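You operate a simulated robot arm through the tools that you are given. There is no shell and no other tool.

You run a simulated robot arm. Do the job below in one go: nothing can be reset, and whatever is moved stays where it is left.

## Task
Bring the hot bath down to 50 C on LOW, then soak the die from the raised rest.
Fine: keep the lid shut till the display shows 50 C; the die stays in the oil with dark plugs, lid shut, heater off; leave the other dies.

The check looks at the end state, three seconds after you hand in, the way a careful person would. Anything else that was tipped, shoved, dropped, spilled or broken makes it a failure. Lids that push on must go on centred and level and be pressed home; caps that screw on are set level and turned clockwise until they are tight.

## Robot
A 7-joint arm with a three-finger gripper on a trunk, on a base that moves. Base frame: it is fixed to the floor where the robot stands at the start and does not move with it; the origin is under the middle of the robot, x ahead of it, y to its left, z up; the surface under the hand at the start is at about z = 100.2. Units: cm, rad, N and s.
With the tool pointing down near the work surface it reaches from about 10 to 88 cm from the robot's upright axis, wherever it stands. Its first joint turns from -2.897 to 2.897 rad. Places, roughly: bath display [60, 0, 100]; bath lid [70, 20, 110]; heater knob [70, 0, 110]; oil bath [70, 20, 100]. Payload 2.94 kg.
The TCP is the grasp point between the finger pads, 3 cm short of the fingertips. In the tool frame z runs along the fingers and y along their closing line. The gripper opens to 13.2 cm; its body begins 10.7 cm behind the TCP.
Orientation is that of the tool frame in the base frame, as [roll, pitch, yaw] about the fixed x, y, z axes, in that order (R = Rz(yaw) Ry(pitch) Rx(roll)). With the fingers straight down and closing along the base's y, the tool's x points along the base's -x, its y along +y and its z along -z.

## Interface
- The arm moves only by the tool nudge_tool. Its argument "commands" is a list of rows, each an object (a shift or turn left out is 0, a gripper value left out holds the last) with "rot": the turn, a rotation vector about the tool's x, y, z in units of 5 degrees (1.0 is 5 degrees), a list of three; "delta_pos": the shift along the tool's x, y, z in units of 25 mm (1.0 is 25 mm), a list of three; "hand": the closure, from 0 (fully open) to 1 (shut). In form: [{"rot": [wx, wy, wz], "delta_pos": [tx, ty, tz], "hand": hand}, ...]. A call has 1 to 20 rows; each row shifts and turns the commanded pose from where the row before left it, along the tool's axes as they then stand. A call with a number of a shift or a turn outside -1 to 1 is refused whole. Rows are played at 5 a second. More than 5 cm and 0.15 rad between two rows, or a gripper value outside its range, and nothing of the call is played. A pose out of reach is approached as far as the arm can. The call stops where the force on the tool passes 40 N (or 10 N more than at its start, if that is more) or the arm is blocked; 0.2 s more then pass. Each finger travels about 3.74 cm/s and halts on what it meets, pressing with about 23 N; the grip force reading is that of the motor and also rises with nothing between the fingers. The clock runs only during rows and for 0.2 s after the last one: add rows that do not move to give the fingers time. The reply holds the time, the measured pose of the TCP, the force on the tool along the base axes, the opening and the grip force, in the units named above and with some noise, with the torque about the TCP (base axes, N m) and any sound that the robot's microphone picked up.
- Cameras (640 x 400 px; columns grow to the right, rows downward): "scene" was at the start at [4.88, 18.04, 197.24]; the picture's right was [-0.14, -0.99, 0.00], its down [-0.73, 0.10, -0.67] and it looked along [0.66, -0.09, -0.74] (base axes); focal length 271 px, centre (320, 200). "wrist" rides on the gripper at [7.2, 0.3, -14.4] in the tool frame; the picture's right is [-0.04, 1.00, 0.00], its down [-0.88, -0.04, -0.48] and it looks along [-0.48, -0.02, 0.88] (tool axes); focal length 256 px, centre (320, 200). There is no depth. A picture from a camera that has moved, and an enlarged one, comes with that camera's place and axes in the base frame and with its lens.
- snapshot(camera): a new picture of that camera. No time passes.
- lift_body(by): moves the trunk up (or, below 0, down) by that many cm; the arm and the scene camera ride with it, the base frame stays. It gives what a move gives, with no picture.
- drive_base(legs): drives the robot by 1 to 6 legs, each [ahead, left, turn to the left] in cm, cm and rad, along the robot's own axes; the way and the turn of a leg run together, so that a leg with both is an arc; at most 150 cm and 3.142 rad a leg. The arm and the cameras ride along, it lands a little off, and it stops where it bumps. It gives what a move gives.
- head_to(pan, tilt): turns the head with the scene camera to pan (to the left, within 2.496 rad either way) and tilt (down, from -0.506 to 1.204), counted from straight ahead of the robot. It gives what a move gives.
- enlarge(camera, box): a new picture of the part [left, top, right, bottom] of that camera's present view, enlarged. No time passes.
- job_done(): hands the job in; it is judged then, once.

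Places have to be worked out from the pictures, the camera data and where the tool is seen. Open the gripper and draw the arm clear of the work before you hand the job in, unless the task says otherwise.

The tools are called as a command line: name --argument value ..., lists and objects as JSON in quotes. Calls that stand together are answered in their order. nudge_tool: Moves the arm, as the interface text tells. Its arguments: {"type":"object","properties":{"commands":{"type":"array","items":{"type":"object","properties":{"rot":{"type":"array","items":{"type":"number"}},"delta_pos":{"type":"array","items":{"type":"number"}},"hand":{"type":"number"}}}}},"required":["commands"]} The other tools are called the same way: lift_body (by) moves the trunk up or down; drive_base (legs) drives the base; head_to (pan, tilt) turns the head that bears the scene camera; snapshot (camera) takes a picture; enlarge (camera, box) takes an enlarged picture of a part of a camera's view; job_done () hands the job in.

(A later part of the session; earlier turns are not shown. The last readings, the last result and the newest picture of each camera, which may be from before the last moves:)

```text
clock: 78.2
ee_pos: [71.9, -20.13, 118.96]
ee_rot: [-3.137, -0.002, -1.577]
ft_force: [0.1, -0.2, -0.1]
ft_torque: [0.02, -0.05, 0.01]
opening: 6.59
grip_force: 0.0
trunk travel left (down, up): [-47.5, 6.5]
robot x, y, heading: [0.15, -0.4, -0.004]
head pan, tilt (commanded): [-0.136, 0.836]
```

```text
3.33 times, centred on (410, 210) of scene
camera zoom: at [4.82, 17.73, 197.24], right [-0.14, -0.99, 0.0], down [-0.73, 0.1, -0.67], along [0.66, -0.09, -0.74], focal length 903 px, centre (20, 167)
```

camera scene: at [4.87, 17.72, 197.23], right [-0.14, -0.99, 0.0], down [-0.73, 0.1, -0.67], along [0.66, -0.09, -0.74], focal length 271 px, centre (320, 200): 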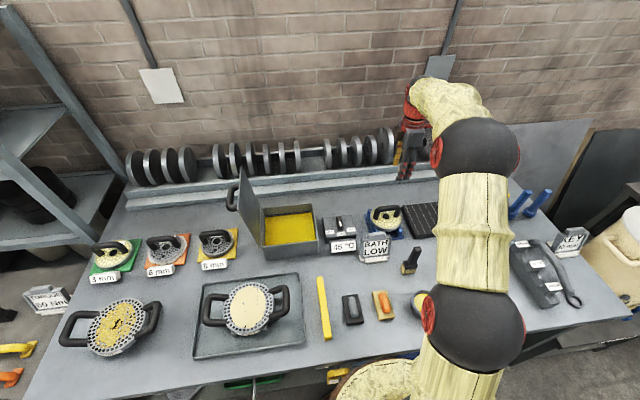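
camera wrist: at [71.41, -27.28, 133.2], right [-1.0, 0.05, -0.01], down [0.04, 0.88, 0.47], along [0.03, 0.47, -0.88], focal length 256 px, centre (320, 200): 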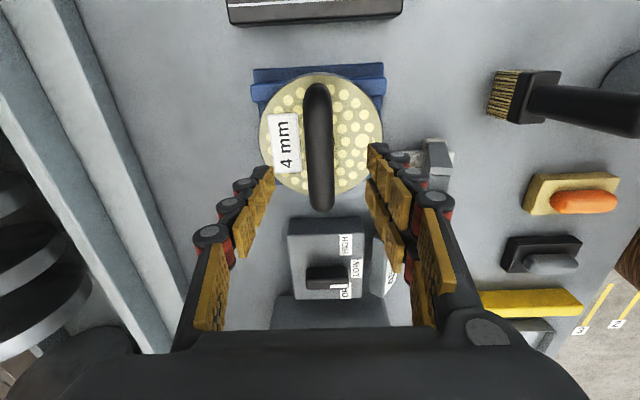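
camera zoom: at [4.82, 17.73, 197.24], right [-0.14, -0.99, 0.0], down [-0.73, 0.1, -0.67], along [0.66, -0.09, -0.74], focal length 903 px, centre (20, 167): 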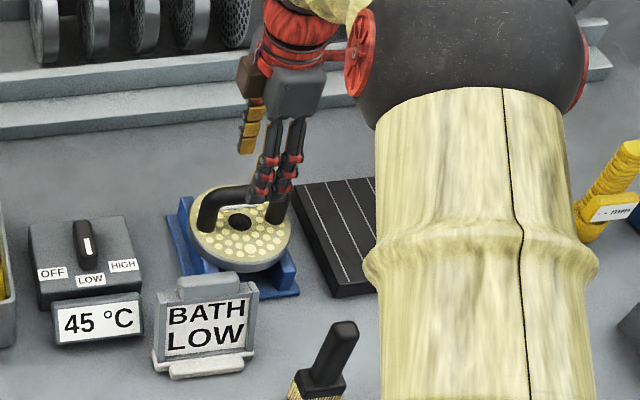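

Bar is centred within a couple of millimetres. I descend to z ≈ 113, tips just below the bar and well above the plate.

nudge_tool --commands '[{"delta_pos": [0.05, 0, 0.7]}, {"delta_pos": [0, 0, 0.7]}, {"delta_pos": [0, 0, 0.6]}, {"delta_pos": [0, 0, 0.38]}, {}]'

snapshot --camera "wrist"

enlarge --camera "scene" --box '[340, 160, 460, 260]'

```text
clock: 79.5
ee_pos: [71.81, -20.48, 113.07]
ee_rot: [-3.135, -0.003, -1.578]
ft_force: [-0.4, 0.4, -0.6]
ft_torque: [-0.02, -0.01, -0.01]
opening: 6.59
grip_force: 0.0
trunk travel left (down, up): [-47.5, 6.5]
robot x, y, heading: [-0.1, -0.29, -0.003]
head pan, tilt (commanded): [-0.136, 0.836]
```

```text
taken
camera wrist: at [71.34, -27.5, 127.31], right [-1.0, 0.05, -0.01], down [0.04, 0.88, 0.47], along [0.03, 0.47, -0.88], focal length 256 px, centre (320, 200)
```

wrist: 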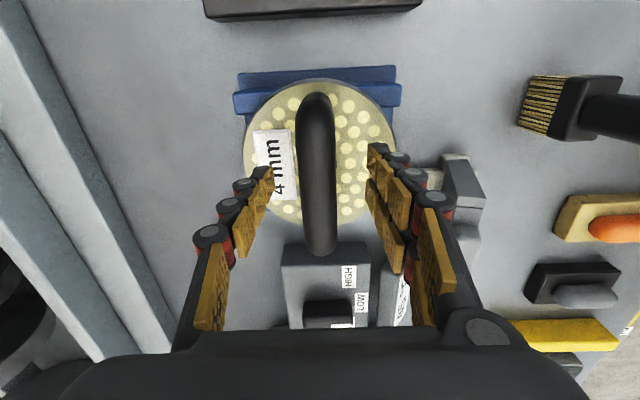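

```text
4.00 times, centred on (400, 210) of scene
camera zoom: at [4.87, 17.72, 197.24], right [-0.14, -0.99, 0.0], down [-0.73, 0.1, -0.67], along [0.66, -0.09, -0.74], focal length 1083 px, centre (0, 160)
```

zoom: 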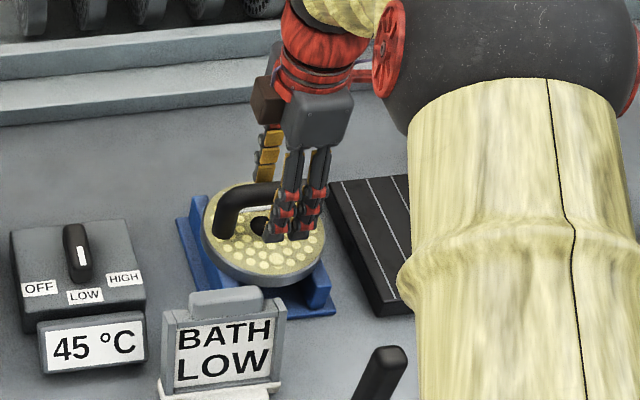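

The grip looks within ~0.5 cm of the handle's middle; I nudge 0.3 cm toward +y and close on the bar.

nudge_tool --commands '[{"delta_pos": [-0.12, 0, 0]}, {"hand": 0.7}, {"hand": 1}, {}, {}, {}, {}]'

snapshot --camera "wrist"

```text
clock: 81.0
ee_pos: [71.97, -20.22, 113.01]
ee_rot: [-3.137, -0.001, -1.578]
ft_force: [2.0, -0.3, 0.7]
ft_torque: [-0.09, -0.02, 0.2]
opening: 2.29
grip_force: 23.2
trunk travel left (down, up): [-47.5, 6.5]
robot x, y, heading: [-0.12, 0.07, -0.001]
head pan, tilt (commanded): [-0.136, 0.836]
```

```text
taken
camera wrist: at [71.41, -27.19, 127.28], right [-1.0, 0.05, -0.01], down [0.04, 0.88, 0.47], along [0.03, 0.47, -0.88], focal length 256 px, centre (320, 200)
```

wrist: 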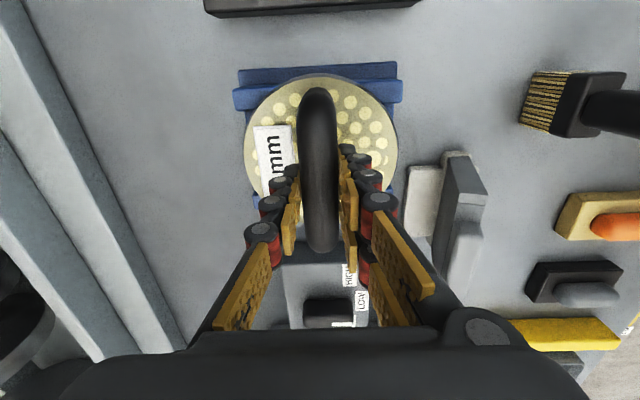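

The bar is held at 2.29 cm. I wait a moment, then lift 1.5 cm and read the weight.

nudge_tool --commands '[{}, {}, {"delta_pos": [0, 0, -0.2]}, {"delta_pos": [0, 0, -0.4]}, {}]'

snapshot --camera "wrist"

enlarge --camera "scene" --box '[340, 160, 460, 260]'

```text
clock: 82.2
ee_pos: [71.81, -20.13, 114.49]
ee_rot: [-3.138, 0.0, -1.577]
ft_force: [0.3, 0.3, -11.9]
ft_torque: [0.02, -0.01, 0.0]
opening: 2.26
grip_force: 23.2
trunk travel left (down, up): [-47.5, 6.5]
robot x, y, heading: [-0.12, -0.31, -0.003]
head pan, tilt (commanded): [-0.136, 0.836]
```

```text
taken
camera wrist: at [71.44, -27.23, 128.78], right [-1.0, 0.05, 0.0], down [0.04, 0.88, 0.47], along [0.03, 0.47, -0.88], focal length 256 px, centre (320, 200)
```

wrist: 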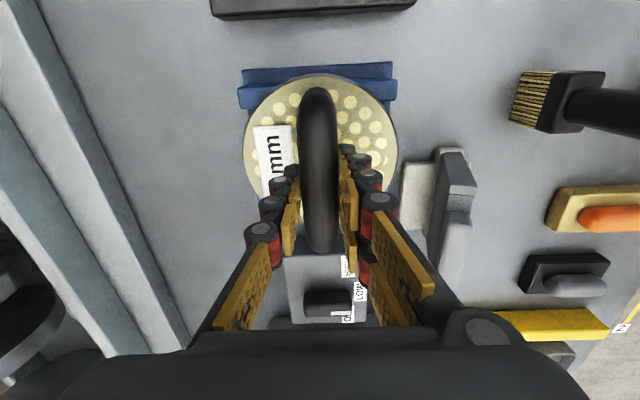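

```text
4.00 times, centred on (400, 210) of scene
camera zoom: at [5.04, 17.67, 197.23], right [-0.14, -0.99, 0.0], down [-0.74, 0.1, -0.67], along [0.66, -0.09, -0.74], focal length 1083 px, centre (0, 160)
```

zoom: 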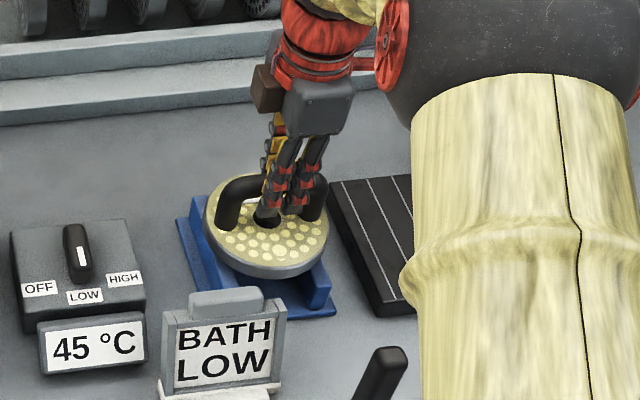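

The die is up, level and steady (≈12 N). I raise it to z ≈ 126 and carry it toward the bath centre (72, 20.9).

nudge_tool --commands '[{"delta_pos": [0, 0, -0.8]}, {"delta_pos": [0, 0, -0.9]}, {"delta_pos": [0, 0, -0.9]}, {"delta_pos": [0, 0, -0.9]}, {"delta_pos": [0, 0, -0.9]}, {}]'

nudge_tool --commands '[{"delta_pos": [-0.5, 0, 0]}, {"delta_pos": [-0.8, 0, 0]}, {"delta_pos": [-0.95, 0, 0]}, {"delta_pos": [-0.95, 0, 0]}, {"delta_pos": [-0.95, 0, 0]}, {"delta_pos": [-0.95, 0, 0]}, {"delta_pos": [-0.95, 0, 0]}, {"delta_pos": [-0.95, 0, 0]}, {"delta_pos": [-0.95, 0, 0]}, {"delta_pos": [-0.95, 0, 0]}, {"delta_pos": [-0.95, 0, 0]}, {"delta_pos": [-0.95, 0, 0]}, {"delta_pos": [-0.95, 0, 0]}, {"delta_pos": [-0.95, 0, 0]}, {"delta_pos": [-0.95, 0, 0]}, {"delta_pos": [-0.95, 0, 0]}, {"delta_pos": [-0.95, 0, 0]}, {"delta_pos": [-0.7, 0, 0]}, {}, {}]'

snapshot --camera "wrist"

snapshot --camera "scene"

```text
clock: 83.7
ee_pos: [72.03, -20.12, 125.29]
ee_rot: [-3.139, -0.003, -1.578]
ft_force: [-0.5, 0.8, -11.7]
ft_torque: [-0.05, 0.01, 0.01]
opening: 2.26
grip_force: 23.1
trunk travel left (down, up): [-47.5, 6.5]
robot x, y, heading: [-0.28, -0.43, -0.003]
head pan, tilt (commanded): [-0.136, 0.836]
```

```text
clock: 87.8
ee_pos: [72.07, 20.66, 125.29]
ee_rot: [-3.138, -0.003, -1.576]
ft_force: [0.7, 0.0, -11.8]
ft_torque: [-0.01, -0.02, 0.01]
opening: 2.25
grip_force: 23.4
trunk travel left (down, up): [-47.5, 6.5]
robot x, y, heading: [-0.0, -0.07, -0.004]
head pan, tilt (commanded): [-0.136, 0.836]
```

```text
taken
camera wrist: at [71.58, 13.62, 139.62], right [-1.0, 0.05, 0.0], down [0.04, 0.88, 0.47], along [0.03, 0.47, -0.88], focal length 256 px, centre (320, 200)
```

wrist: 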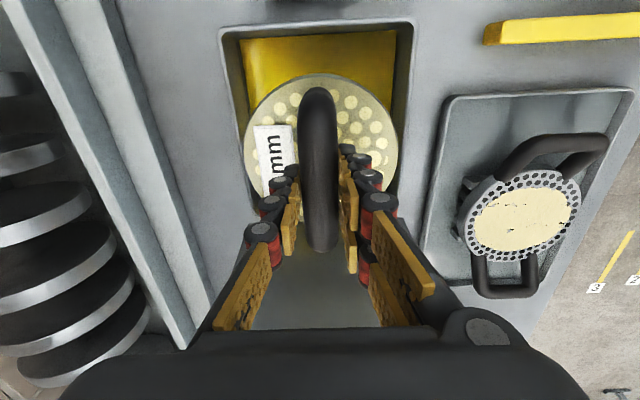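

```text
taken
camera scene: at [5.0, 17.83, 197.22], right [-0.14, -0.99, 0.0], down [-0.74, 0.1, -0.67], along [0.66, -0.09, -0.74], focal length 271 px, centre (320, 200)
```

scene: 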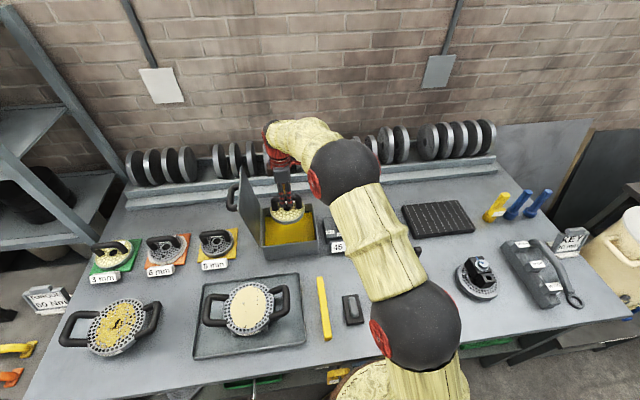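

The die hangs centred over the bath, rim outline 62.6–81.2 × 10.3–31.6. I lower to just above the oil, then slowly through it.

nudge_tool --commands '[{"delta_pos": [-0.08, 0.03, 0.6]}, {"delta_pos": [0, 0, 0.7]}, {"delta_pos": [0, 0, 0.7]}, {"delta_pos": [0, 0, 0.7]}, {"delta_pos": [0, 0, 0.7]}, {"delta_pos": [0, 0, 0.5]}, {"delta_pos": [0, 0, 0.3]}, {"delta_pos": [0, 0, 0.2]}, {}]'

snapshot --camera "wrist"

enlarge --camera "scene" --box '[220, 140, 360, 270]'

```text
clock: 89.8
ee_pos: [72.11, 20.96, 114.25]
ee_rot: [-3.136, -0.003, -1.577]
ft_force: [0.9, 0.6, -10.3]
ft_torque: [0.0, -0.01, 0.02]
opening: 2.24
grip_force: 23.3
trunk travel left (down, up): [-47.5, 6.5]
robot x, y, heading: [0.28, -0.03, -0.007]
head pan, tilt (commanded): [-0.136, 0.836]
```

```text
taken
camera wrist: at [71.57, 13.76, 128.52], right [-1.0, 0.05, 0.0], down [0.04, 0.88, 0.47], along [0.03, 0.47, -0.88], focal length 256 px, centre (320, 200)
```

wrist: 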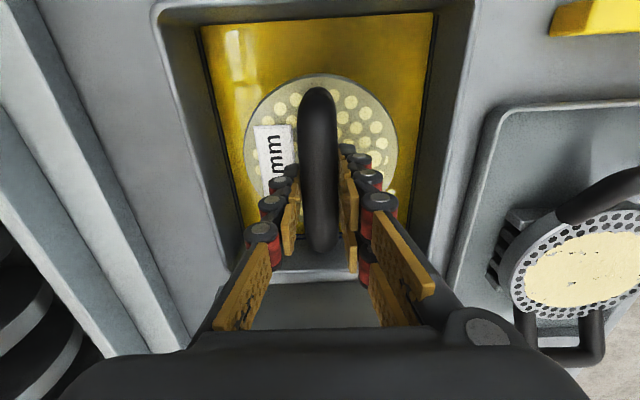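

```text
3.08 times, centred on (290, 205) of scene
camera zoom: at [4.99, 17.79, 197.22], right [-0.14, -0.99, 0.0], down [-0.74, 0.1, -0.67], along [0.66, -0.09, -0.74], focal length 833 px, centre (412, 185)
```

zoom: 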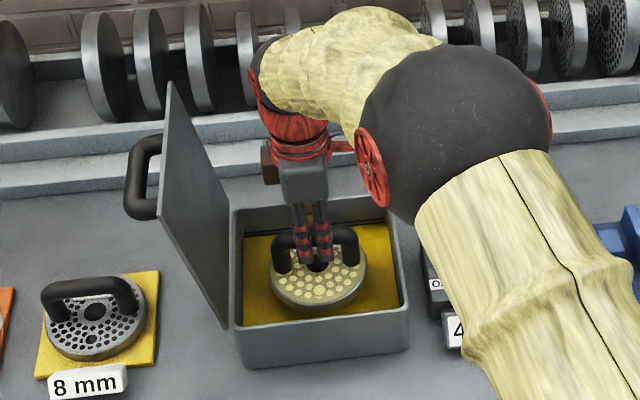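

The die is centred and just at the oil. I lower gently 3 cm in small steps.

nudge_tool --commands '[{"delta_pos": [0, 0, 0.12]}, {"delta_pos": [0, 0, 0.12]}, {"delta_pos": [0, 0, 0.12]}, {"delta_pos": [0, 0, 0.12]}, {"delta_pos": [0, 0, 0.12]}, {"delta_pos": [0, 0, 0.12]}, {"delta_pos": [0, 0, 0.12]}, {"delta_pos": [0, 0, 0.12]}, {"delta_pos": [0, 0, 0.12]}, {"delta_pos": [0, 0, 0.12]}, {}]'

enlarge --camera "scene" --box '[220, 140, 360, 270]'

```text
clock: 92.2
ee_pos: [72.1, 20.86, 111.49]
ee_rot: [-3.138, -0.003, -1.579]
ft_force: [-0.4, -0.2, -11.7]
ft_torque: [0.01, -0.04, -0.05]
opening: 2.23
grip_force: 22.9
trunk travel left (down, up): [-47.5, 6.5]
robot x, y, heading: [-0.09, -0.13, -0.006]
head pan, tilt (commanded): [-0.136, 0.836]
```

```text
3.08 times, centred on (290, 205) of scene
camera zoom: at [5.0, 17.79, 197.22], right [-0.14, -0.99, 0.0], down [-0.74, 0.1, -0.67], along [0.66, -0.09, -0.74], focal length 833 px, centre (412, 185)
```

zoom: 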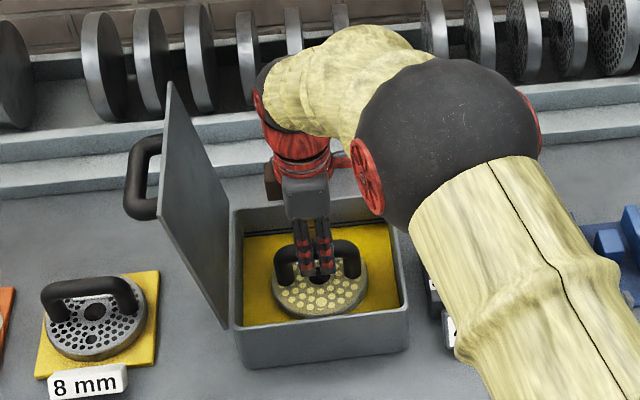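

The plate is entering the oil. I keep lowering slowly, watching for the weight to come off.

nudge_tool --commands '[{"delta_pos": [0, 0, 0.1]}, {"delta_pos": [0, 0, 0.1]}, {"delta_pos": [0, 0, 0.1]}, {"delta_pos": [0, 0, 0.1]}, {"delta_pos": [0, 0, 0.1]}, {"delta_pos": [0, 0, 0.1]}, {}]'

enlarge --camera "scene" --box '[220, 140, 360, 270]'

```text
clock: 93.8
ee_pos: [72.21, 20.84, 109.83]
ee_rot: [-3.138, -0.003, -1.576]
ft_force: [0.1, 0.3, -11.1]
ft_torque: [0.0, 0.0, 0.02]
opening: 2.29
grip_force: 23.1
trunk travel left (down, up): [-47.5, 6.5]
robot x, y, heading: [0.11, -0.34, -0.006]
head pan, tilt (commanded): [-0.136, 0.836]
```

```text
3.08 times, centred on (290, 205) of scene
camera zoom: at [5.0, 17.79, 197.22], right [-0.14, -0.99, 0.0], down [-0.74, 0.1, -0.67], along [0.66, -0.09, -0.74], focal length 833 px, centre (412, 185)
```

zoom: 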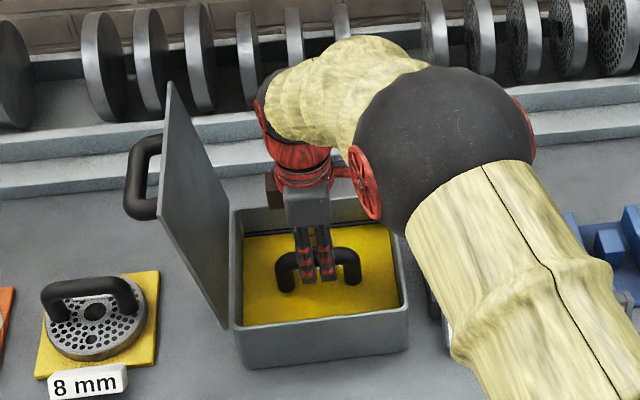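

The plate is fully under oil. I continue down until the bottom takes the weight.

nudge_tool --commands '[{"delta_pos": [0, 0, 0.08]}, {"delta_pos": [0, 0, 0.08]}, {"delta_pos": [0, 0, 0.08]}, {"delta_pos": [0, 0, 0.08]}, {}]'

```text
clock: 95.0
ee_pos: [72.26, 21.02, 109.2]
ee_rot: [-3.134, -0.003, -1.579]
ft_force: [0.0, 0.0, 1.6]
ft_torque: [-0.1, 0.05, 0.03]
opening: 2.26
grip_force: 23.2
trunk travel left (down, up): [-47.5, 6.5]
robot x, y, heading: [-0.05, -0.28, -0.013]
head pan, tilt (commanded): [-0.136, 0.836]
```

Weight is off: the die rests on the bath floor with TCP at 109.2. I open the fingers and rise straight up.

nudge_tool --commands '[{"hand": 0.7}, {"hand": 0.5}, {}, {"delta_pos": [0, 0, -0.3]}, {"delta_pos": [0, 0, -0.7]}, {"delta_pos": [0, 0, -0.9]}, {"delta_pos": [0, 0, -0.9]}, {"delta_pos": [0, 0, -0.9]}, {"delta_pos": [0, 0, -0.9]}, {"delta_pos": [0, 0, -0.9]}, {}]'

snapshot --camera "wrist"

enlarge --camera "scene" --box '[220, 140, 360, 270]'

```text
clock: 97.5
ee_pos: [72.26, 20.91, 122.83]
ee_rot: [-3.137, -0.003, -1.577]
ft_force: [1.2, -0.3, 0.1]
ft_torque: [0.02, -0.01, -0.02]
opening: 6.58
grip_force: 0.1
trunk travel left (down, up): [-47.5, 6.5]
robot x, y, heading: [0.03, -0.52, -0.004]
head pan, tilt (commanded): [-0.136, 0.836]
```

```text
taken
camera wrist: at [71.65, 13.79, 137.17], right [-1.0, 0.05, -0.01], down [0.04, 0.88, 0.47], along [0.03, 0.47, -0.88], focal length 256 px, centre (320, 200)
```

wrist: 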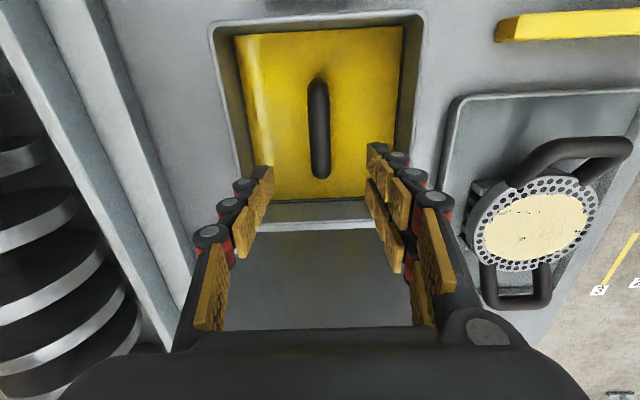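

```text
3.08 times, centred on (290, 205) of scene
camera zoom: at [4.91, 17.77, 197.22], right [-0.14, -0.99, 0.0], down [-0.74, 0.1, -0.67], along [0.66, -0.09, -0.74], focal length 833 px, centre (412, 185)
```

zoom: 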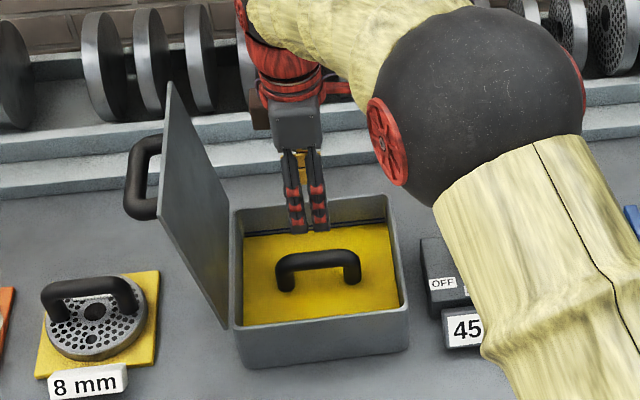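

The die sits centred with only its handle above the opaque oil, fingers clear. I let it soak a while before checking the plugs' colour.

nudge_tool --commands '[{}, {}, {}, {}, {}, {}, {}, {}, {}, {}, {}, {}, {}, {}, {}, {}, {}, {}, {}, {}]'

nudge_tool --commands '[{}, {}, {}, {}, {}, {}, {}, {}, {}, {}, {}, {}, {}, {}, {}, {}, {}, {}, {}, {}]'

enlarge --camera "wrist" --box '[200, 0, 440, 240]'

enlarge --camera "scene" --box '[220, 140, 400, 270]'

```text
clock: 101.7
ee_pos: [72.08, 20.91, 122.84]
ee_rot: [-3.136, 0.0, -1.578]
ft_force: [0.1, 0.5, -0.2]
ft_torque: [0.01, -0.03, 0.03]
opening: 6.58
grip_force: 0.0
trunk travel left (down, up): [-47.5, 6.5]
robot x, y, heading: [0.03, -0.66, -0.001]
head pan, tilt (commanded): [-0.136, 0.836]
```

```text
clock: 105.8
ee_pos: [72.19, 20.87, 122.88]
ee_rot: [-3.137, -0.002, -1.578]
ft_force: [0.5, 0.4, -0.4]
ft_torque: [-0.02, -0.02, 0.01]
opening: 6.59
grip_force: 0.1
trunk travel left (down, up): [-47.5, 6.5]
robot x, y, heading: [-0.09, -0.14, -0.005]
head pan, tilt (commanded): [-0.136, 0.836]
```

```text
1.67 times, centred on (320, 120) of wrist
camera zoom: at [71.62, 13.78, 137.18], right [-1.0, 0.05, -0.01], down [0.04, 0.88, 0.47], along [0.03, 0.47, -0.88], focal length 427 px, centre (320, 333)
```

zoom: 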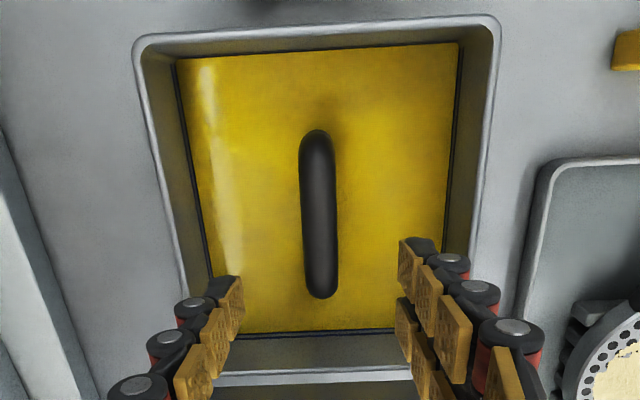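

```text
3.08 times, centred on (310, 205) of scene
camera zoom: at [4.87, 17.76, 197.23], right [-0.14, -0.99, 0.0], down [-0.73, 0.1, -0.67], along [0.66, -0.09, -0.74], focal length 833 px, centre (351, 185)
```

zoom: 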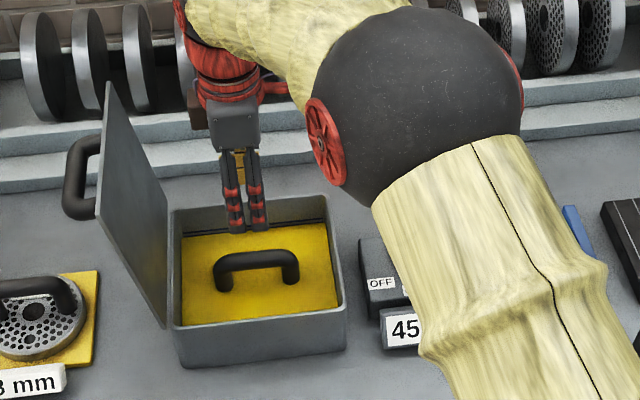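

The oil hides the plate; display still 45 °C. I soak another 8 s, then lift it partly to see the plugs.

nudge_tool --commands '[{}, {}, {}, {}, {}, {}, {}, {}, {}, {}, {}, {}, {}, {}, {}, {}, {}, {}, {}, {}]'

nudge_tool --commands '[{}, {}, {}, {}, {}, {}, {}, {}, {}, {}, {"delta_pos": [0.02, 0, 0.8]}, {"delta_pos": [0, 0, 0.9]}, {"delta_pos": [0, 0, 0.9]}, {"delta_pos": [0, 0, 0.9]}, {"delta_pos": [0, 0, 0.9]}, {"delta_pos": [0, 0, 0.6]}, {"delta_pos": [0, 0, 0.35]}, {}]'

snapshot --camera "wrist"

```text
clock: 110.0
ee_pos: [72.18, 20.81, 122.81]
ee_rot: [-3.135, -0.002, -1.578]
ft_force: [-0.6, 0.1, 0.4]
ft_torque: [0.02, 0.01, -0.01]
opening: 6.6
grip_force: 0.1
trunk travel left (down, up): [-47.5, 6.5]
robot x, y, heading: [-0.32, -0.18, -0.003]
head pan, tilt (commanded): [-0.136, 0.836]
```

```text
clock: 113.8
ee_pos: [72.26, 20.82, 109.52]
ee_rot: [-3.137, -0.002, -1.578]
ft_force: [0.4, 0.4, 0.6]
ft_torque: [-0.02, 0.0, 0.02]
opening: 6.6
grip_force: 0.0
trunk travel left (down, up): [-47.5, 6.5]
robot x, y, heading: [-0.02, -0.36, -0.008]
head pan, tilt (commanded): [-0.136, 0.836]
```

```text
taken
camera wrist: at [71.72, 13.7, 123.79], right [-1.0, 0.05, -0.01], down [0.04, 0.88, 0.47], along [0.03, 0.47, -0.88], focal length 256 px, centre (320, 200)
```

wrist: 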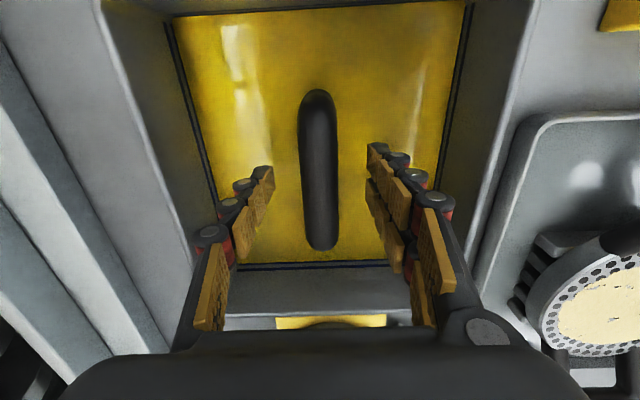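

Fingers straddle the handle again. I close and slowly lift about 5 cm to see the plate.

nudge_tool --commands '[{"delta_pos": [0, 0, 0.08]}, {"hand": 0.7}, {"hand": 1}, {}, {}, {}, {}, {}, {"delta_pos": [0, 0, -0.1]}, {"delta_pos": [0, 0, -0.15]}, {"delta_pos": [0, 0, -0.2]}, {"delta_pos": [0, 0, -0.2]}, {"delta_pos": [0, 0, -0.2]}, {"delta_pos": [0, 0, -0.2]}, {"delta_pos": [0, 0, -0.2]}, {"delta_pos": [0, 0, -0.2]}, {"delta_pos": [0, 0, -0.2]}, {"delta_pos": [0, 0, -0.2]}, {}]'

snapshot --camera "wrist"

enlarge --camera "scene" --box '[220, 140, 400, 270]'

```text
clock: 117.8
ee_pos: [72.21, 20.81, 113.81]
ee_rot: [-3.138, -0.003, -1.577]
ft_force: [-1.4, -0.4, -11.4]
ft_torque: [-0.01, -0.01, 0.01]
opening: 2.25
grip_force: 23.0
trunk travel left (down, up): [-47.5, 6.5]
robot x, y, heading: [-0.3, -0.62, -0.005]
head pan, tilt (commanded): [-0.136, 0.836]
```

```text
taken
camera wrist: at [71.72, 13.7, 128.11], right [-1.0, 0.05, 0.0], down [0.04, 0.88, 0.47], along [0.03, 0.47, -0.88], focal length 256 px, centre (320, 200)
```

wrist: 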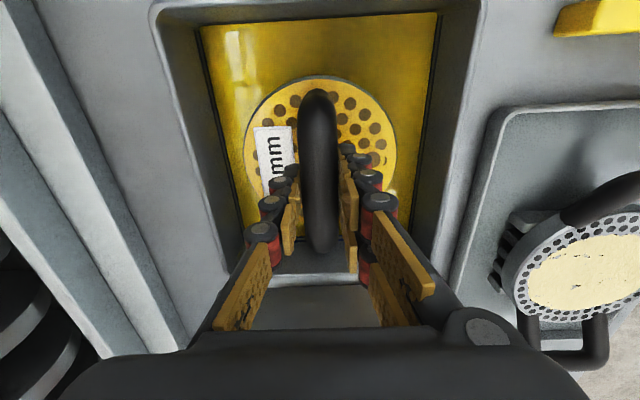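

```text
3.08 times, centred on (310, 205) of scene
camera zoom: at [5.01, 17.8, 197.22], right [-0.14, -0.99, 0.0], down [-0.74, 0.1, -0.67], along [0.66, -0.09, -0.74], focal length 833 px, centre (351, 185)
```

zoom: 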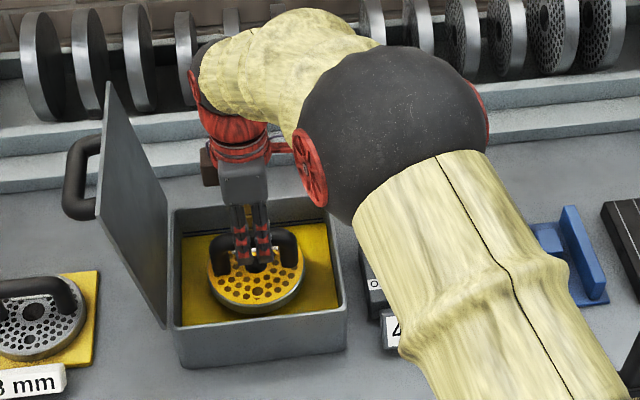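

The plugs are dark. I lower the die back to the bath floor and release it.

nudge_tool --commands '[{"delta_pos": [0, 0, 0.2]}, {"delta_pos": [0, 0, 0.2]}, {"delta_pos": [0, 0, 0.2]}, {"delta_pos": [0, 0, 0.2]}, {"delta_pos": [0, 0, 0.2]}, {"delta_pos": [0, 0, 0.2]}, {"delta_pos": [0, 0, 0.15]}, {"delta_pos": [0, 0, 0.12]}, {"delta_pos": [0, 0, 0.1]}, {"delta_pos": [0, 0, 0.1]}, {"delta_pos": [0, 0, 0.1]}, {"delta_pos": [0, 0, 0.08]}, {}]'

```text
clock: 120.7
ee_pos: [72.19, 20.71, 109.43]
ee_rot: [-3.135, -0.003, -1.578]
ft_force: [0.3, 0.1, -6.2]
ft_torque: [-0.23, -0.01, -0.02]
opening: 2.27
grip_force: 22.6
trunk travel left (down, up): [-47.5, 6.5]
robot x, y, heading: [0.03, -0.49, -0.009]
head pan, tilt (commanded): [-0.136, 0.836]
```

Half the weight is off; I lower a further 1–2 mm, release, and rise.

nudge_tool --commands '[{"delta_pos": [0, 0, 0.05]}, {"delta_pos": [0, 0, 0.03]}, {"hand": 0.7}, {"hand": 0.5}, {}, {"delta_pos": [0, 0, -0.3]}, {"delta_pos": [0, 0, -0.7]}, {"delta_pos": [0, 0, -0.9]}, {"delta_pos": [0, 0, -0.9]}, {"delta_pos": [0, 0, -0.9]}, {"delta_pos": [0, 0, -0.9]}, {"delta_pos": [0, 0, -0.9]}, {"delta_pos": [0, 0, -0.9]}, {}]'

snapshot --camera "wrist"

enlarge --camera "scene" --box '[220, 140, 400, 270]'

```text
clock: 123.7
ee_pos: [71.95, 20.77, 125.1]
ee_rot: [-3.136, -0.002, -1.578]
ft_force: [0.5, 0.1, -0.3]
ft_torque: [-0.04, -0.01, -0.02]
opening: 6.61
grip_force: 0.1
trunk travel left (down, up): [-47.5, 6.5]
robot x, y, heading: [-0.14, -0.53, -0.002]
head pan, tilt (commanded): [-0.136, 0.836]
```

```text
taken
camera wrist: at [71.38, 13.81, 139.37], right [-1.0, 0.05, -0.01], down [0.04, 0.88, 0.47], along [0.03, 0.47, -0.88], focal length 256 px, centre (320, 200)
```

wrist: 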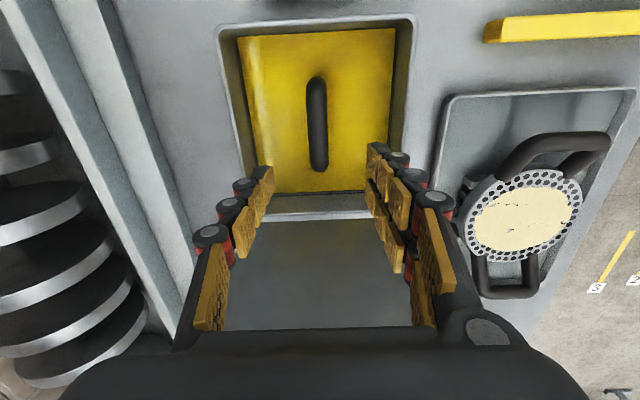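

```text
3.08 times, centred on (310, 205) of scene
camera zoom: at [4.9, 17.75, 197.23], right [-0.14, -0.99, 0.0], down [-0.74, 0.1, -0.67], along [0.66, -0.09, -0.74], focal length 833 px, centre (351, 185)
```

zoom: 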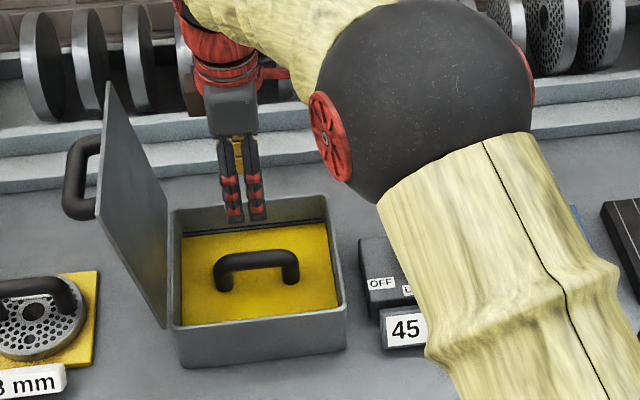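

The die is back on the floor of the bath, centred, handle clear. Next I turn the gripper back 90° and go to the knob to switch it OFF.

nudge_tool --commands '[{"rot": [0, 0, 1]}, {"rot": [0, 0, 1]}, {"rot": [0, 0, 1]}, {"rot": [0, 0, 1]}, {"rot": [0, 0, 1]}, {"rot": [0, 0, 1]}, {"rot": [0, 0, 1]}, {"rot": [0, 0, 1]}, {"rot": [0, 0, 1]}, {"rot": [0, 0, 1]}, {"rot": [0, 0, 1]}, {"rot": [0, 0, 1]}, {"rot": [0, 0, 1]}, {"rot": [0, 0, 1]}, {"rot": [0, 0, 1]}, {"rot": [0, 0, 1]}, {"rot": [0, 0, 1]}, {"rot": [0, 0, 1]}, {}]'

nudge_tool --commands '[{"delta_pos": [0.05, -0.9, 0]}, {"delta_pos": [0.05, -0.9, 0]}, {"delta_pos": [0.05, -0.9, 0]}, {"delta_pos": [0.05, -0.9, 0]}, {"delta_pos": [0, -0.9, 0]}, {"delta_pos": [0, -0.9, 0]}, {"delta_pos": [0, -0.9, 0]}, {"delta_pos": [0, -0.9, 0.5]}, {"delta_pos": [0, -0.9, 0.8]}, {"delta_pos": [0, 0, 0.8]}, {"delta_pos": [0, 0, 0.7]}, {}]'

snapshot --camera "wrist"

enlarge --camera "wrist" --box '[240, 60, 400, 200]'

```text
clock: 127.7
ee_pos: [72.06, 20.88, 125.06]
ee_rot: [-3.14, 0.006, 3.132]
ft_force: [0.1, 0.2, -0.3]
ft_torque: [0.02, -0.02, -0.02]
opening: 6.61
grip_force: 0.0
trunk travel left (down, up): [-47.5, 6.5]
robot x, y, heading: [-0.01, -0.3, -0.005]
head pan, tilt (commanded): [-0.136, 0.836]
```

```text
clock: 130.2
ee_pos: [71.56, 0.5, 118.16]
ee_rot: [-3.137, 0.006, 3.136]
ft_force: [-0.5, -0.1, -0.8]
ft_torque: [0.02, -0.02, 0.02]
opening: 6.61
grip_force: 0.1
trunk travel left (down, up): [-47.5, 6.5]
robot x, y, heading: [-0.25, 0.07, 0.001]
head pan, tilt (commanded): [-0.136, 0.836]
```

```text
taken
camera wrist: at [64.12, 1.04, 132.28], right [0.05, 1.0, 0.0], down [0.88, -0.04, 0.48], along [0.48, -0.03, -0.88], focal length 256 px, centre (320, 200)
```

wrist: 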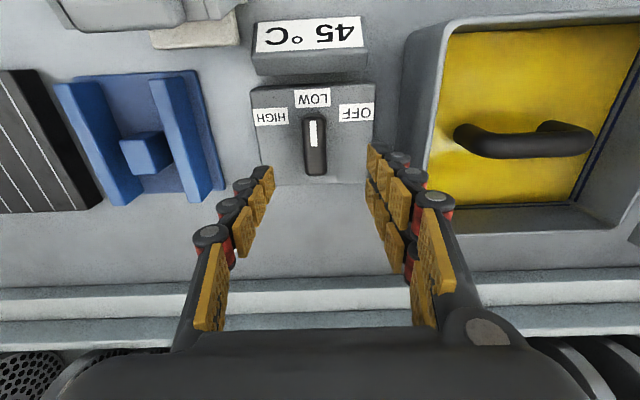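

```text
2.86 times, centred on (320, 130) of wrist
camera zoom: at [64.12, 1.04, 132.28], right [0.05, 1.0, 0.0], down [0.88, -0.04, 0.48], along [0.48, -0.03, -0.88], focal length 731 px, centre (320, 400)
```

zoom: 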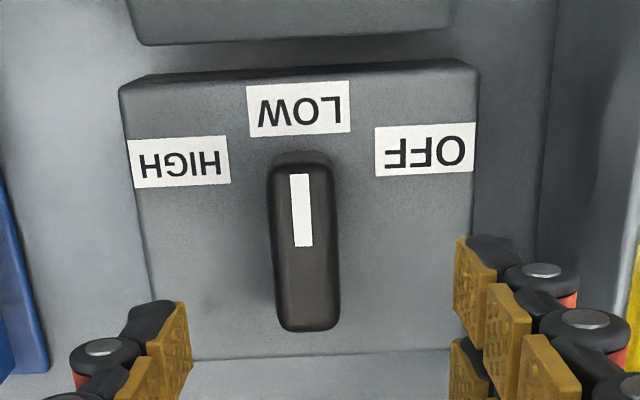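

Knob still on LOW at y ≈ 0.0, x ≈ 71.6. I centre over it and descend to z ≈ 108.3.

nudge_tool --commands '[{"delta_pos": [0, -0.18, 0.5]}, {"delta_pos": [0, 0, 0.8]}, {"delta_pos": [0, 0, 0.8]}, {"delta_pos": [0, 0, 0.8]}, {"delta_pos": [0, 0, 0.6]}, {"delta_pos": [0, 0, 0.42]}, {}]'

snapshot --camera "wrist"

```text
clock: 131.8
ee_pos: [71.49, 0.0, 108.5]
ee_rot: [-3.141, 0.006, 3.134]
ft_force: [0.3, 0.1, 0.0]
ft_torque: [-0.03, 0.0, 0.01]
opening: 6.59
grip_force: 0.0
trunk travel left (down, up): [-47.5, 6.5]
robot x, y, heading: [-0.31, -0.08, -0.002]
head pan, tilt (commanded): [-0.136, 0.836]
```

```text
taken
camera wrist: at [64.11, 0.58, 122.69], right [0.05, 1.0, 0.0], down [0.88, -0.04, 0.48], along [0.48, -0.03, -0.88], focal length 256 px, centre (320, 200)
```

wrist: 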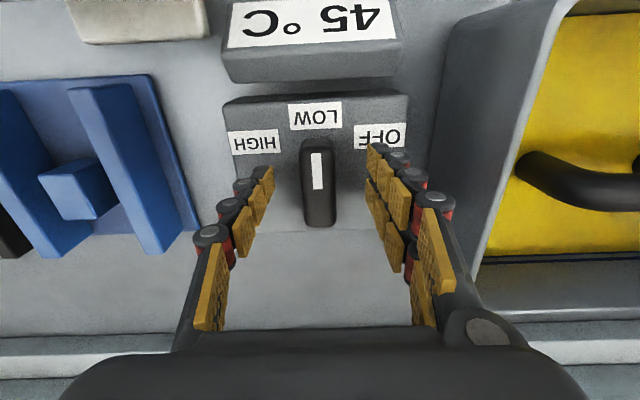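

Fingers straddle the knob bar. I close on it and check the force.

nudge_tool --commands '[{"hand": 0.7}, {"hand": 1}, {}, {}, {}, {}]'

```text
clock: 133.2
ee_pos: [71.53, -0.04, 108.43]
ee_rot: [-3.14, 0.005, 3.135]
ft_force: [-0.4, -7.7, -1.1]
ft_torque: [-0.4, -0.02, -0.06]
opening: 2.37
grip_force: 44.6
trunk travel left (down, up): [-47.5, 6.5]
robot x, y, heading: [-0.19, -0.19, -0.004]
head pan, tilt (commanded): [-0.136, 0.836]
```

Small side force toward −y; I ease 1.5 mm that way and start turning clockwise toward OFF.

nudge_tool --commands '[{"delta_pos": [0, -0.06, 0]}, {"rot": [0, 0, 0.7]}, {"rot": [0, 0, 0.7]}, {"rot": [0, 0, 0.7]}, {"rot": [0, 0, 0.7]}, {"rot": [0, 0, 0.7]}, {"rot": [0, 0, 0.5]}, {}]'

snapshot --camera "wrist"

```text
clock: 135.1
ee_pos: [71.57, 0.14, 108.44]
ee_rot: [3.141, 0.007, 2.785]
ft_force: [0.6, 14.5, 8.6]
ft_torque: [0.86, 0.9, 0.03]
opening: 2.37
grip_force: 44.9
trunk travel left (down, up): [-47.5, 6.5]
robot x, y, heading: [-0.25, -0.07, -0.006]
head pan, tilt (commanded): [-0.136, 0.836]
```

```text
taken
camera wrist: at [64.66, 3.09, 122.65], right [0.39, 0.92, 0.0], down [0.81, -0.34, 0.48], along [0.44, -0.19, -0.88], focal length 256 px, centre (320, 200)
```

wrist: 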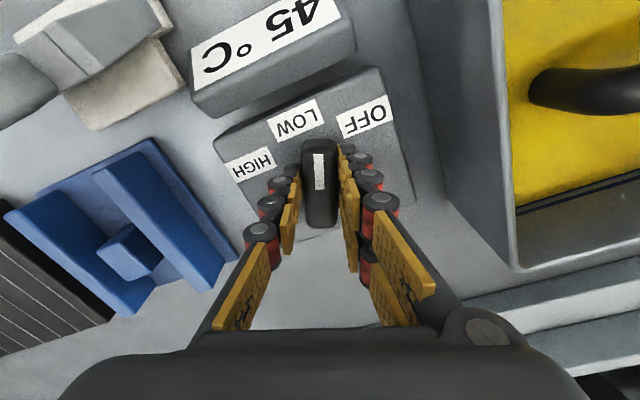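

The knob follows; I relieve 2 mm toward +y and turn another 20°.

nudge_tool --commands '[{"delta_pos": [0.027, 0.075, -0.03]}, {"rot": [0, 0, 0.7]}, {"rot": [0, 0, 0.7]}, {"rot": [0, 0, 0.7]}, {"rot": [0, 0, 0.7]}, {"rot": [0, 0, 0.7]}, {"rot": [0, 0, 0.5]}, {}]'

```text
clock: 136.8
ee_pos: [71.65, 0.36, 108.36]
ee_rot: [3.141, 0.007, 2.435]
ft_force: [12.0, 14.5, 3.9]
ft_torque: [0.53, -0.27, 0.07]
opening: 2.35
grip_force: 45.2
trunk travel left (down, up): [-47.5, 6.5]
robot x, y, heading: [0.02, -0.08, -0.006]
head pan, tilt (commanded): [-0.136, 0.836]
```

I relieve along tool +y again and turn the last 20°.

nudge_tool --commands '[{"delta_pos": [0, 0.1, -0.01]}, {"rot": [0, 0, 0.7]}, {"rot": [0, 0, 0.7]}, {"rot": [0, 0, 0.7]}, {"rot": [0, 0, 0.7]}, {"rot": [0, 0, 0.7]}, {"rot": [0, 0, 0.5]}, {}]'

snapshot --camera "wrist"

```text
clock: 138.7
ee_pos: [71.79, 0.28, 108.34]
ee_rot: [3.14, 0.006, 2.085]
ft_force: [11.2, 6.0, 4.3]
ft_torque: [-0.7, -0.82, 0.03]
opening: 2.34
grip_force: 44.4
trunk travel left (down, up): [-47.5, 6.5]
robot x, y, heading: [-0.06, -0.23, -0.006]
head pan, tilt (commanded): [-0.136, 0.836]
```

```text
taken
camera wrist: at [68.29, 6.97, 122.67], right [0.89, 0.46, 0.0], down [0.4, -0.78, 0.48], along [0.22, -0.43, -0.88], focal length 256 px, centre (320, 200)
```

wrist: 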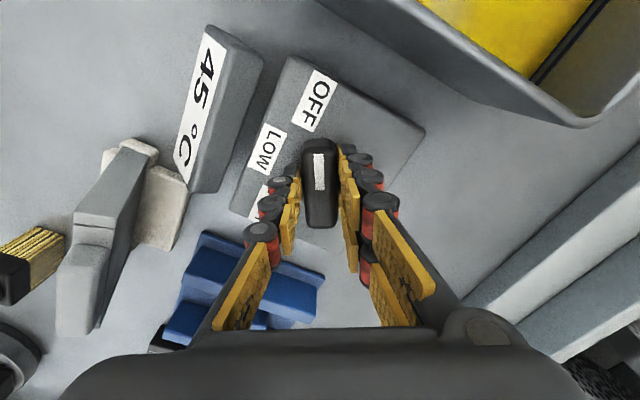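

The pointer now aims at OFF. I relieve the last side force, open, and rise to check.

nudge_tool --commands '[{"delta_pos": [0, 0.08, 0]}, {}, {"hand": 0.7}, {"hand": 0.5}, {}, {"delta_pos": [0, 0, -0.5]}, {"delta_pos": [0, 0, -0.8]}, {"delta_pos": [0, 0, -0.9]}, {"delta_pos": [0, 0, -0.9]}, {"delta_pos": [0, 0, -0.9]}, {"delta_pos": [0, 0, -0.9]}, {}]'

enlarge --camera "wrist" --box '[220, 40, 400, 200]'

enlarge --camera "scene" --box '[220, 140, 420, 270]'

```text
clock: 141.2
ee_pos: [71.81, 0.26, 120.56]
ee_rot: [3.137, 0.005, 2.088]
ft_force: [-0.8, 0.5, -0.4]
ft_torque: [0.01, 0.02, 0.01]
opening: 6.61
grip_force: 0.0
trunk travel left (down, up): [-47.5, 6.5]
robot x, y, heading: [-0.13, -0.24, -0.006]
head pan, tilt (commanded): [-0.136, 0.836]
```

```text
2.50 times, centred on (310, 120) of wrist
camera zoom: at [68.43, 6.91, 134.87], right [0.89, 0.46, 0.0], down [0.4, -0.78, 0.48], along [0.22, -0.43, -0.88], focal length 640 px, centre (345, 400)
```

zoom: 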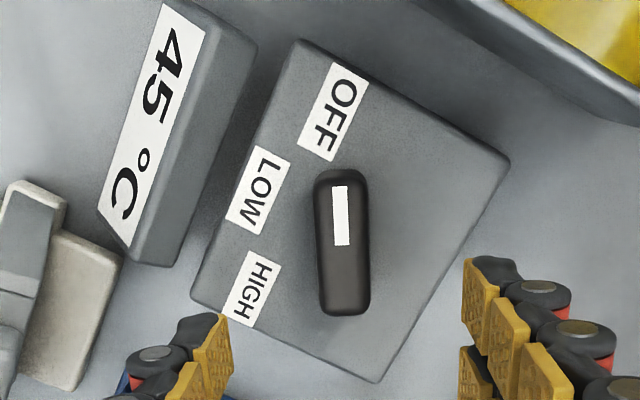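

```text
3.08 times, centred on (320, 205) of scene
camera zoom: at [4.91, 17.74, 197.23], right [-0.14, -0.99, 0.0], down [-0.74, 0.1, -0.67], along [0.66, -0.09, -0.74], focal length 833 px, centre (320, 185)
```

zoom: 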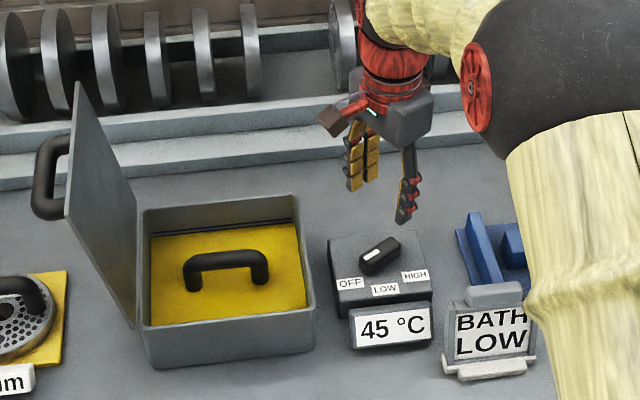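

The knob is on OFF. Now the lid: I square the gripper, rise to z ≈ 143, and drive the base left 48 cm so the steep approach to the open handle is in reach.

nudge_tool --commands '[{"delta_pos": [0, 0, -0.9], "rot": [0, 0, -1]}, {"delta_pos": [0, 0, -0.9], "rot": [0, 0, -1]}, {"delta_pos": [0, 0, -0.9], "rot": [0, 0, -1]}, {"delta_pos": [0, 0, -0.9], "rot": [0, 0, -1]}, {"delta_pos": [0, 0, -0.9], "rot": [0, 0, -1]}, {"delta_pos": [0, 0, -0.9], "rot": [0, 0, -1]}, {"delta_pos": [0, 0, -0.9], "rot": [0, 0, -1]}, {"delta_pos": [0, 0, -0.9], "rot": [0, 0, -1]}, {"delta_pos": [0, 0, -0.9], "rot": [0, 0, -1]}, {"delta_pos": [0, 0, -0.9], "rot": [0, 0, -1]}, {"rot": [0, 0, -1]}, {"rot": [0, 0, -1]}, {}]'

drive_base --legs '[[0, 48, 0]]'

head_to --pan -0.55 --tilt 0.8

snapshot --camera "scene"

```text
clock: 144.1
ee_pos: [71.62, 0.57, 143.15]
ee_rot: [-3.139, 0.003, 3.135]
ft_force: [0.0, 0.1, 1.0]
ft_torque: [-0.01, 0.05, -0.01]
opening: 6.61
grip_force: 0.0
trunk travel left (down, up): [-47.5, 6.5]
robot x, y, heading: [-0.03, -0.09, -0.002]
head pan, tilt (commanded): [-0.136, 0.836]
```

```text
clock: 146.9
ee_pos: [71.97, 49.15, 143.14]
ee_rot: [-3.139, 0.006, 3.131]
ft_force: [0.9, -0.2, 0.5]
ft_torque: [-0.04, -0.02, 0.01]
opening: 6.62
grip_force: 0.2
trunk travel left (down, up): [-47.5, 6.5]
robot x, y, heading: [0.13, 48.15, -0.006]
head pan, tilt (commanded): [-0.136, 0.836]
```

```text
clock: 147.8
ee_pos: [71.79, 49.0, 143.16]
ee_rot: [-3.14, 0.006, 3.13]
ft_force: [-0.1, -0.8, -0.1]
ft_torque: [0.01, -0.01, -0.02]
opening: 6.64
grip_force: 0.1
trunk travel left (down, up): [-47.5, 6.5]
robot x, y, heading: [0.47, 48.75, -0.005]
head pan, tilt (commanded): [-0.55, 0.799]
```

```text
taken
camera scene: at [4.26, 63.32, 197.52], right [-0.53, -0.85, 0.0], down [-0.61, 0.38, -0.7], along [0.59, -0.37, -0.72], focal length 271 px, centre (320, 200)
```

scene: 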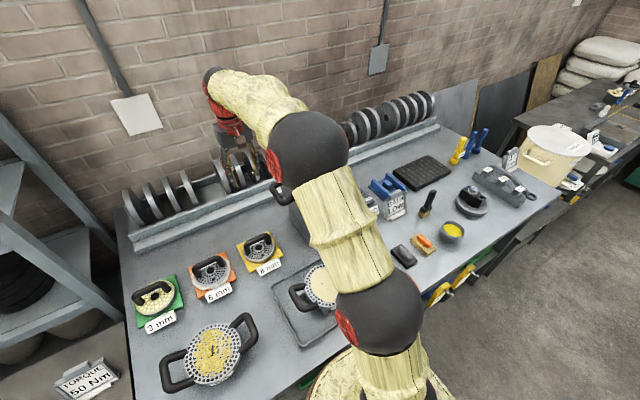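

Base at y ≈ 48.5. I tilt the tool 90° in the free space left of the lid so the fingers point toward −y.

nudge_tool --commands '[{"rot": [1, 0, 0]}, {"rot": [1, 0, 0]}, {"rot": [1, 0, 0]}, {"rot": [1, 0, 0]}, {"rot": [1, 0, 0]}, {"rot": [1, 0, 0]}, {"rot": [1, 0, 0]}, {"rot": [1, 0, 0]}, {"rot": [1, 0, 0]}, {"rot": [1, 0, 0]}, {"rot": [1, 0, 0]}, {"rot": [1, 0, 0]}, {"rot": [1, 0, 0]}, {"rot": [1, 0, 0]}, {"rot": [1, 0, 0]}, {"rot": [1, 0, 0]}, {"rot": [1, 0, 0]}, {"rot": [1, 0, 0]}, {}]'

snapshot --camera "wrist"

snapshot --camera "scene"

```text
clock: 151.8
ee_pos: [71.99, 49.0, 143.07]
ee_rot: [-1.567, 0.008, 3.13]
ft_force: [-0.8, -0.2, -0.2]
ft_torque: [0.02, 0.02, 0.06]
opening: 6.61
grip_force: 0.1
trunk travel left (down, up): [-47.5, 6.5]
robot x, y, heading: [0.06, 48.39, -0.004]
head pan, tilt (commanded): [-0.55, 0.799]
```

```text
taken
camera wrist: at [64.79, 63.58, 142.67], right [0.05, 0.0, -1.0], down [0.88, 0.47, 0.04], along [0.47, -0.88, 0.03], focal length 256 px, centre (320, 200)
```

wrist: 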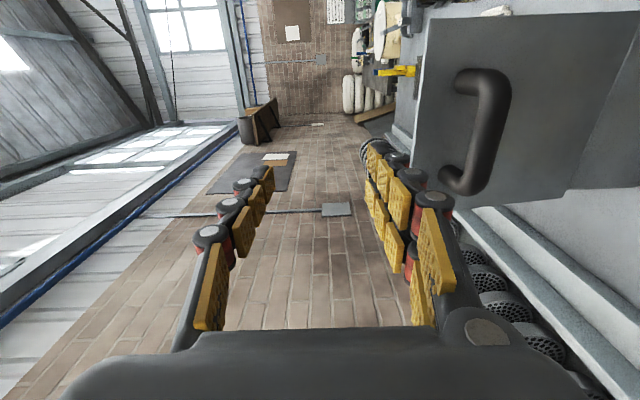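

```text
taken
camera scene: at [4.22, 63.31, 197.53], right [-0.53, -0.85, 0.0], down [-0.61, 0.38, -0.7], along [0.59, -0.37, -0.72], focal length 271 px, centre (320, 200)
```

scene: 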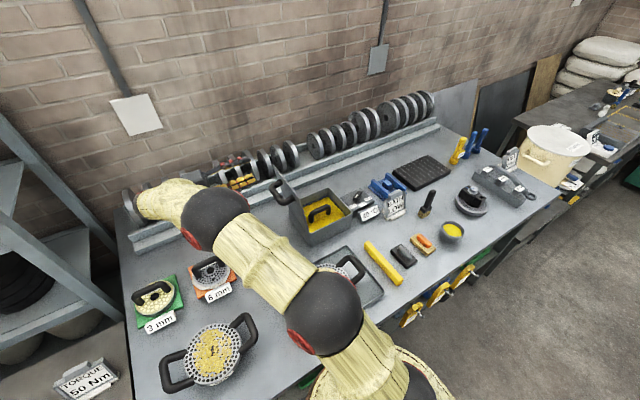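

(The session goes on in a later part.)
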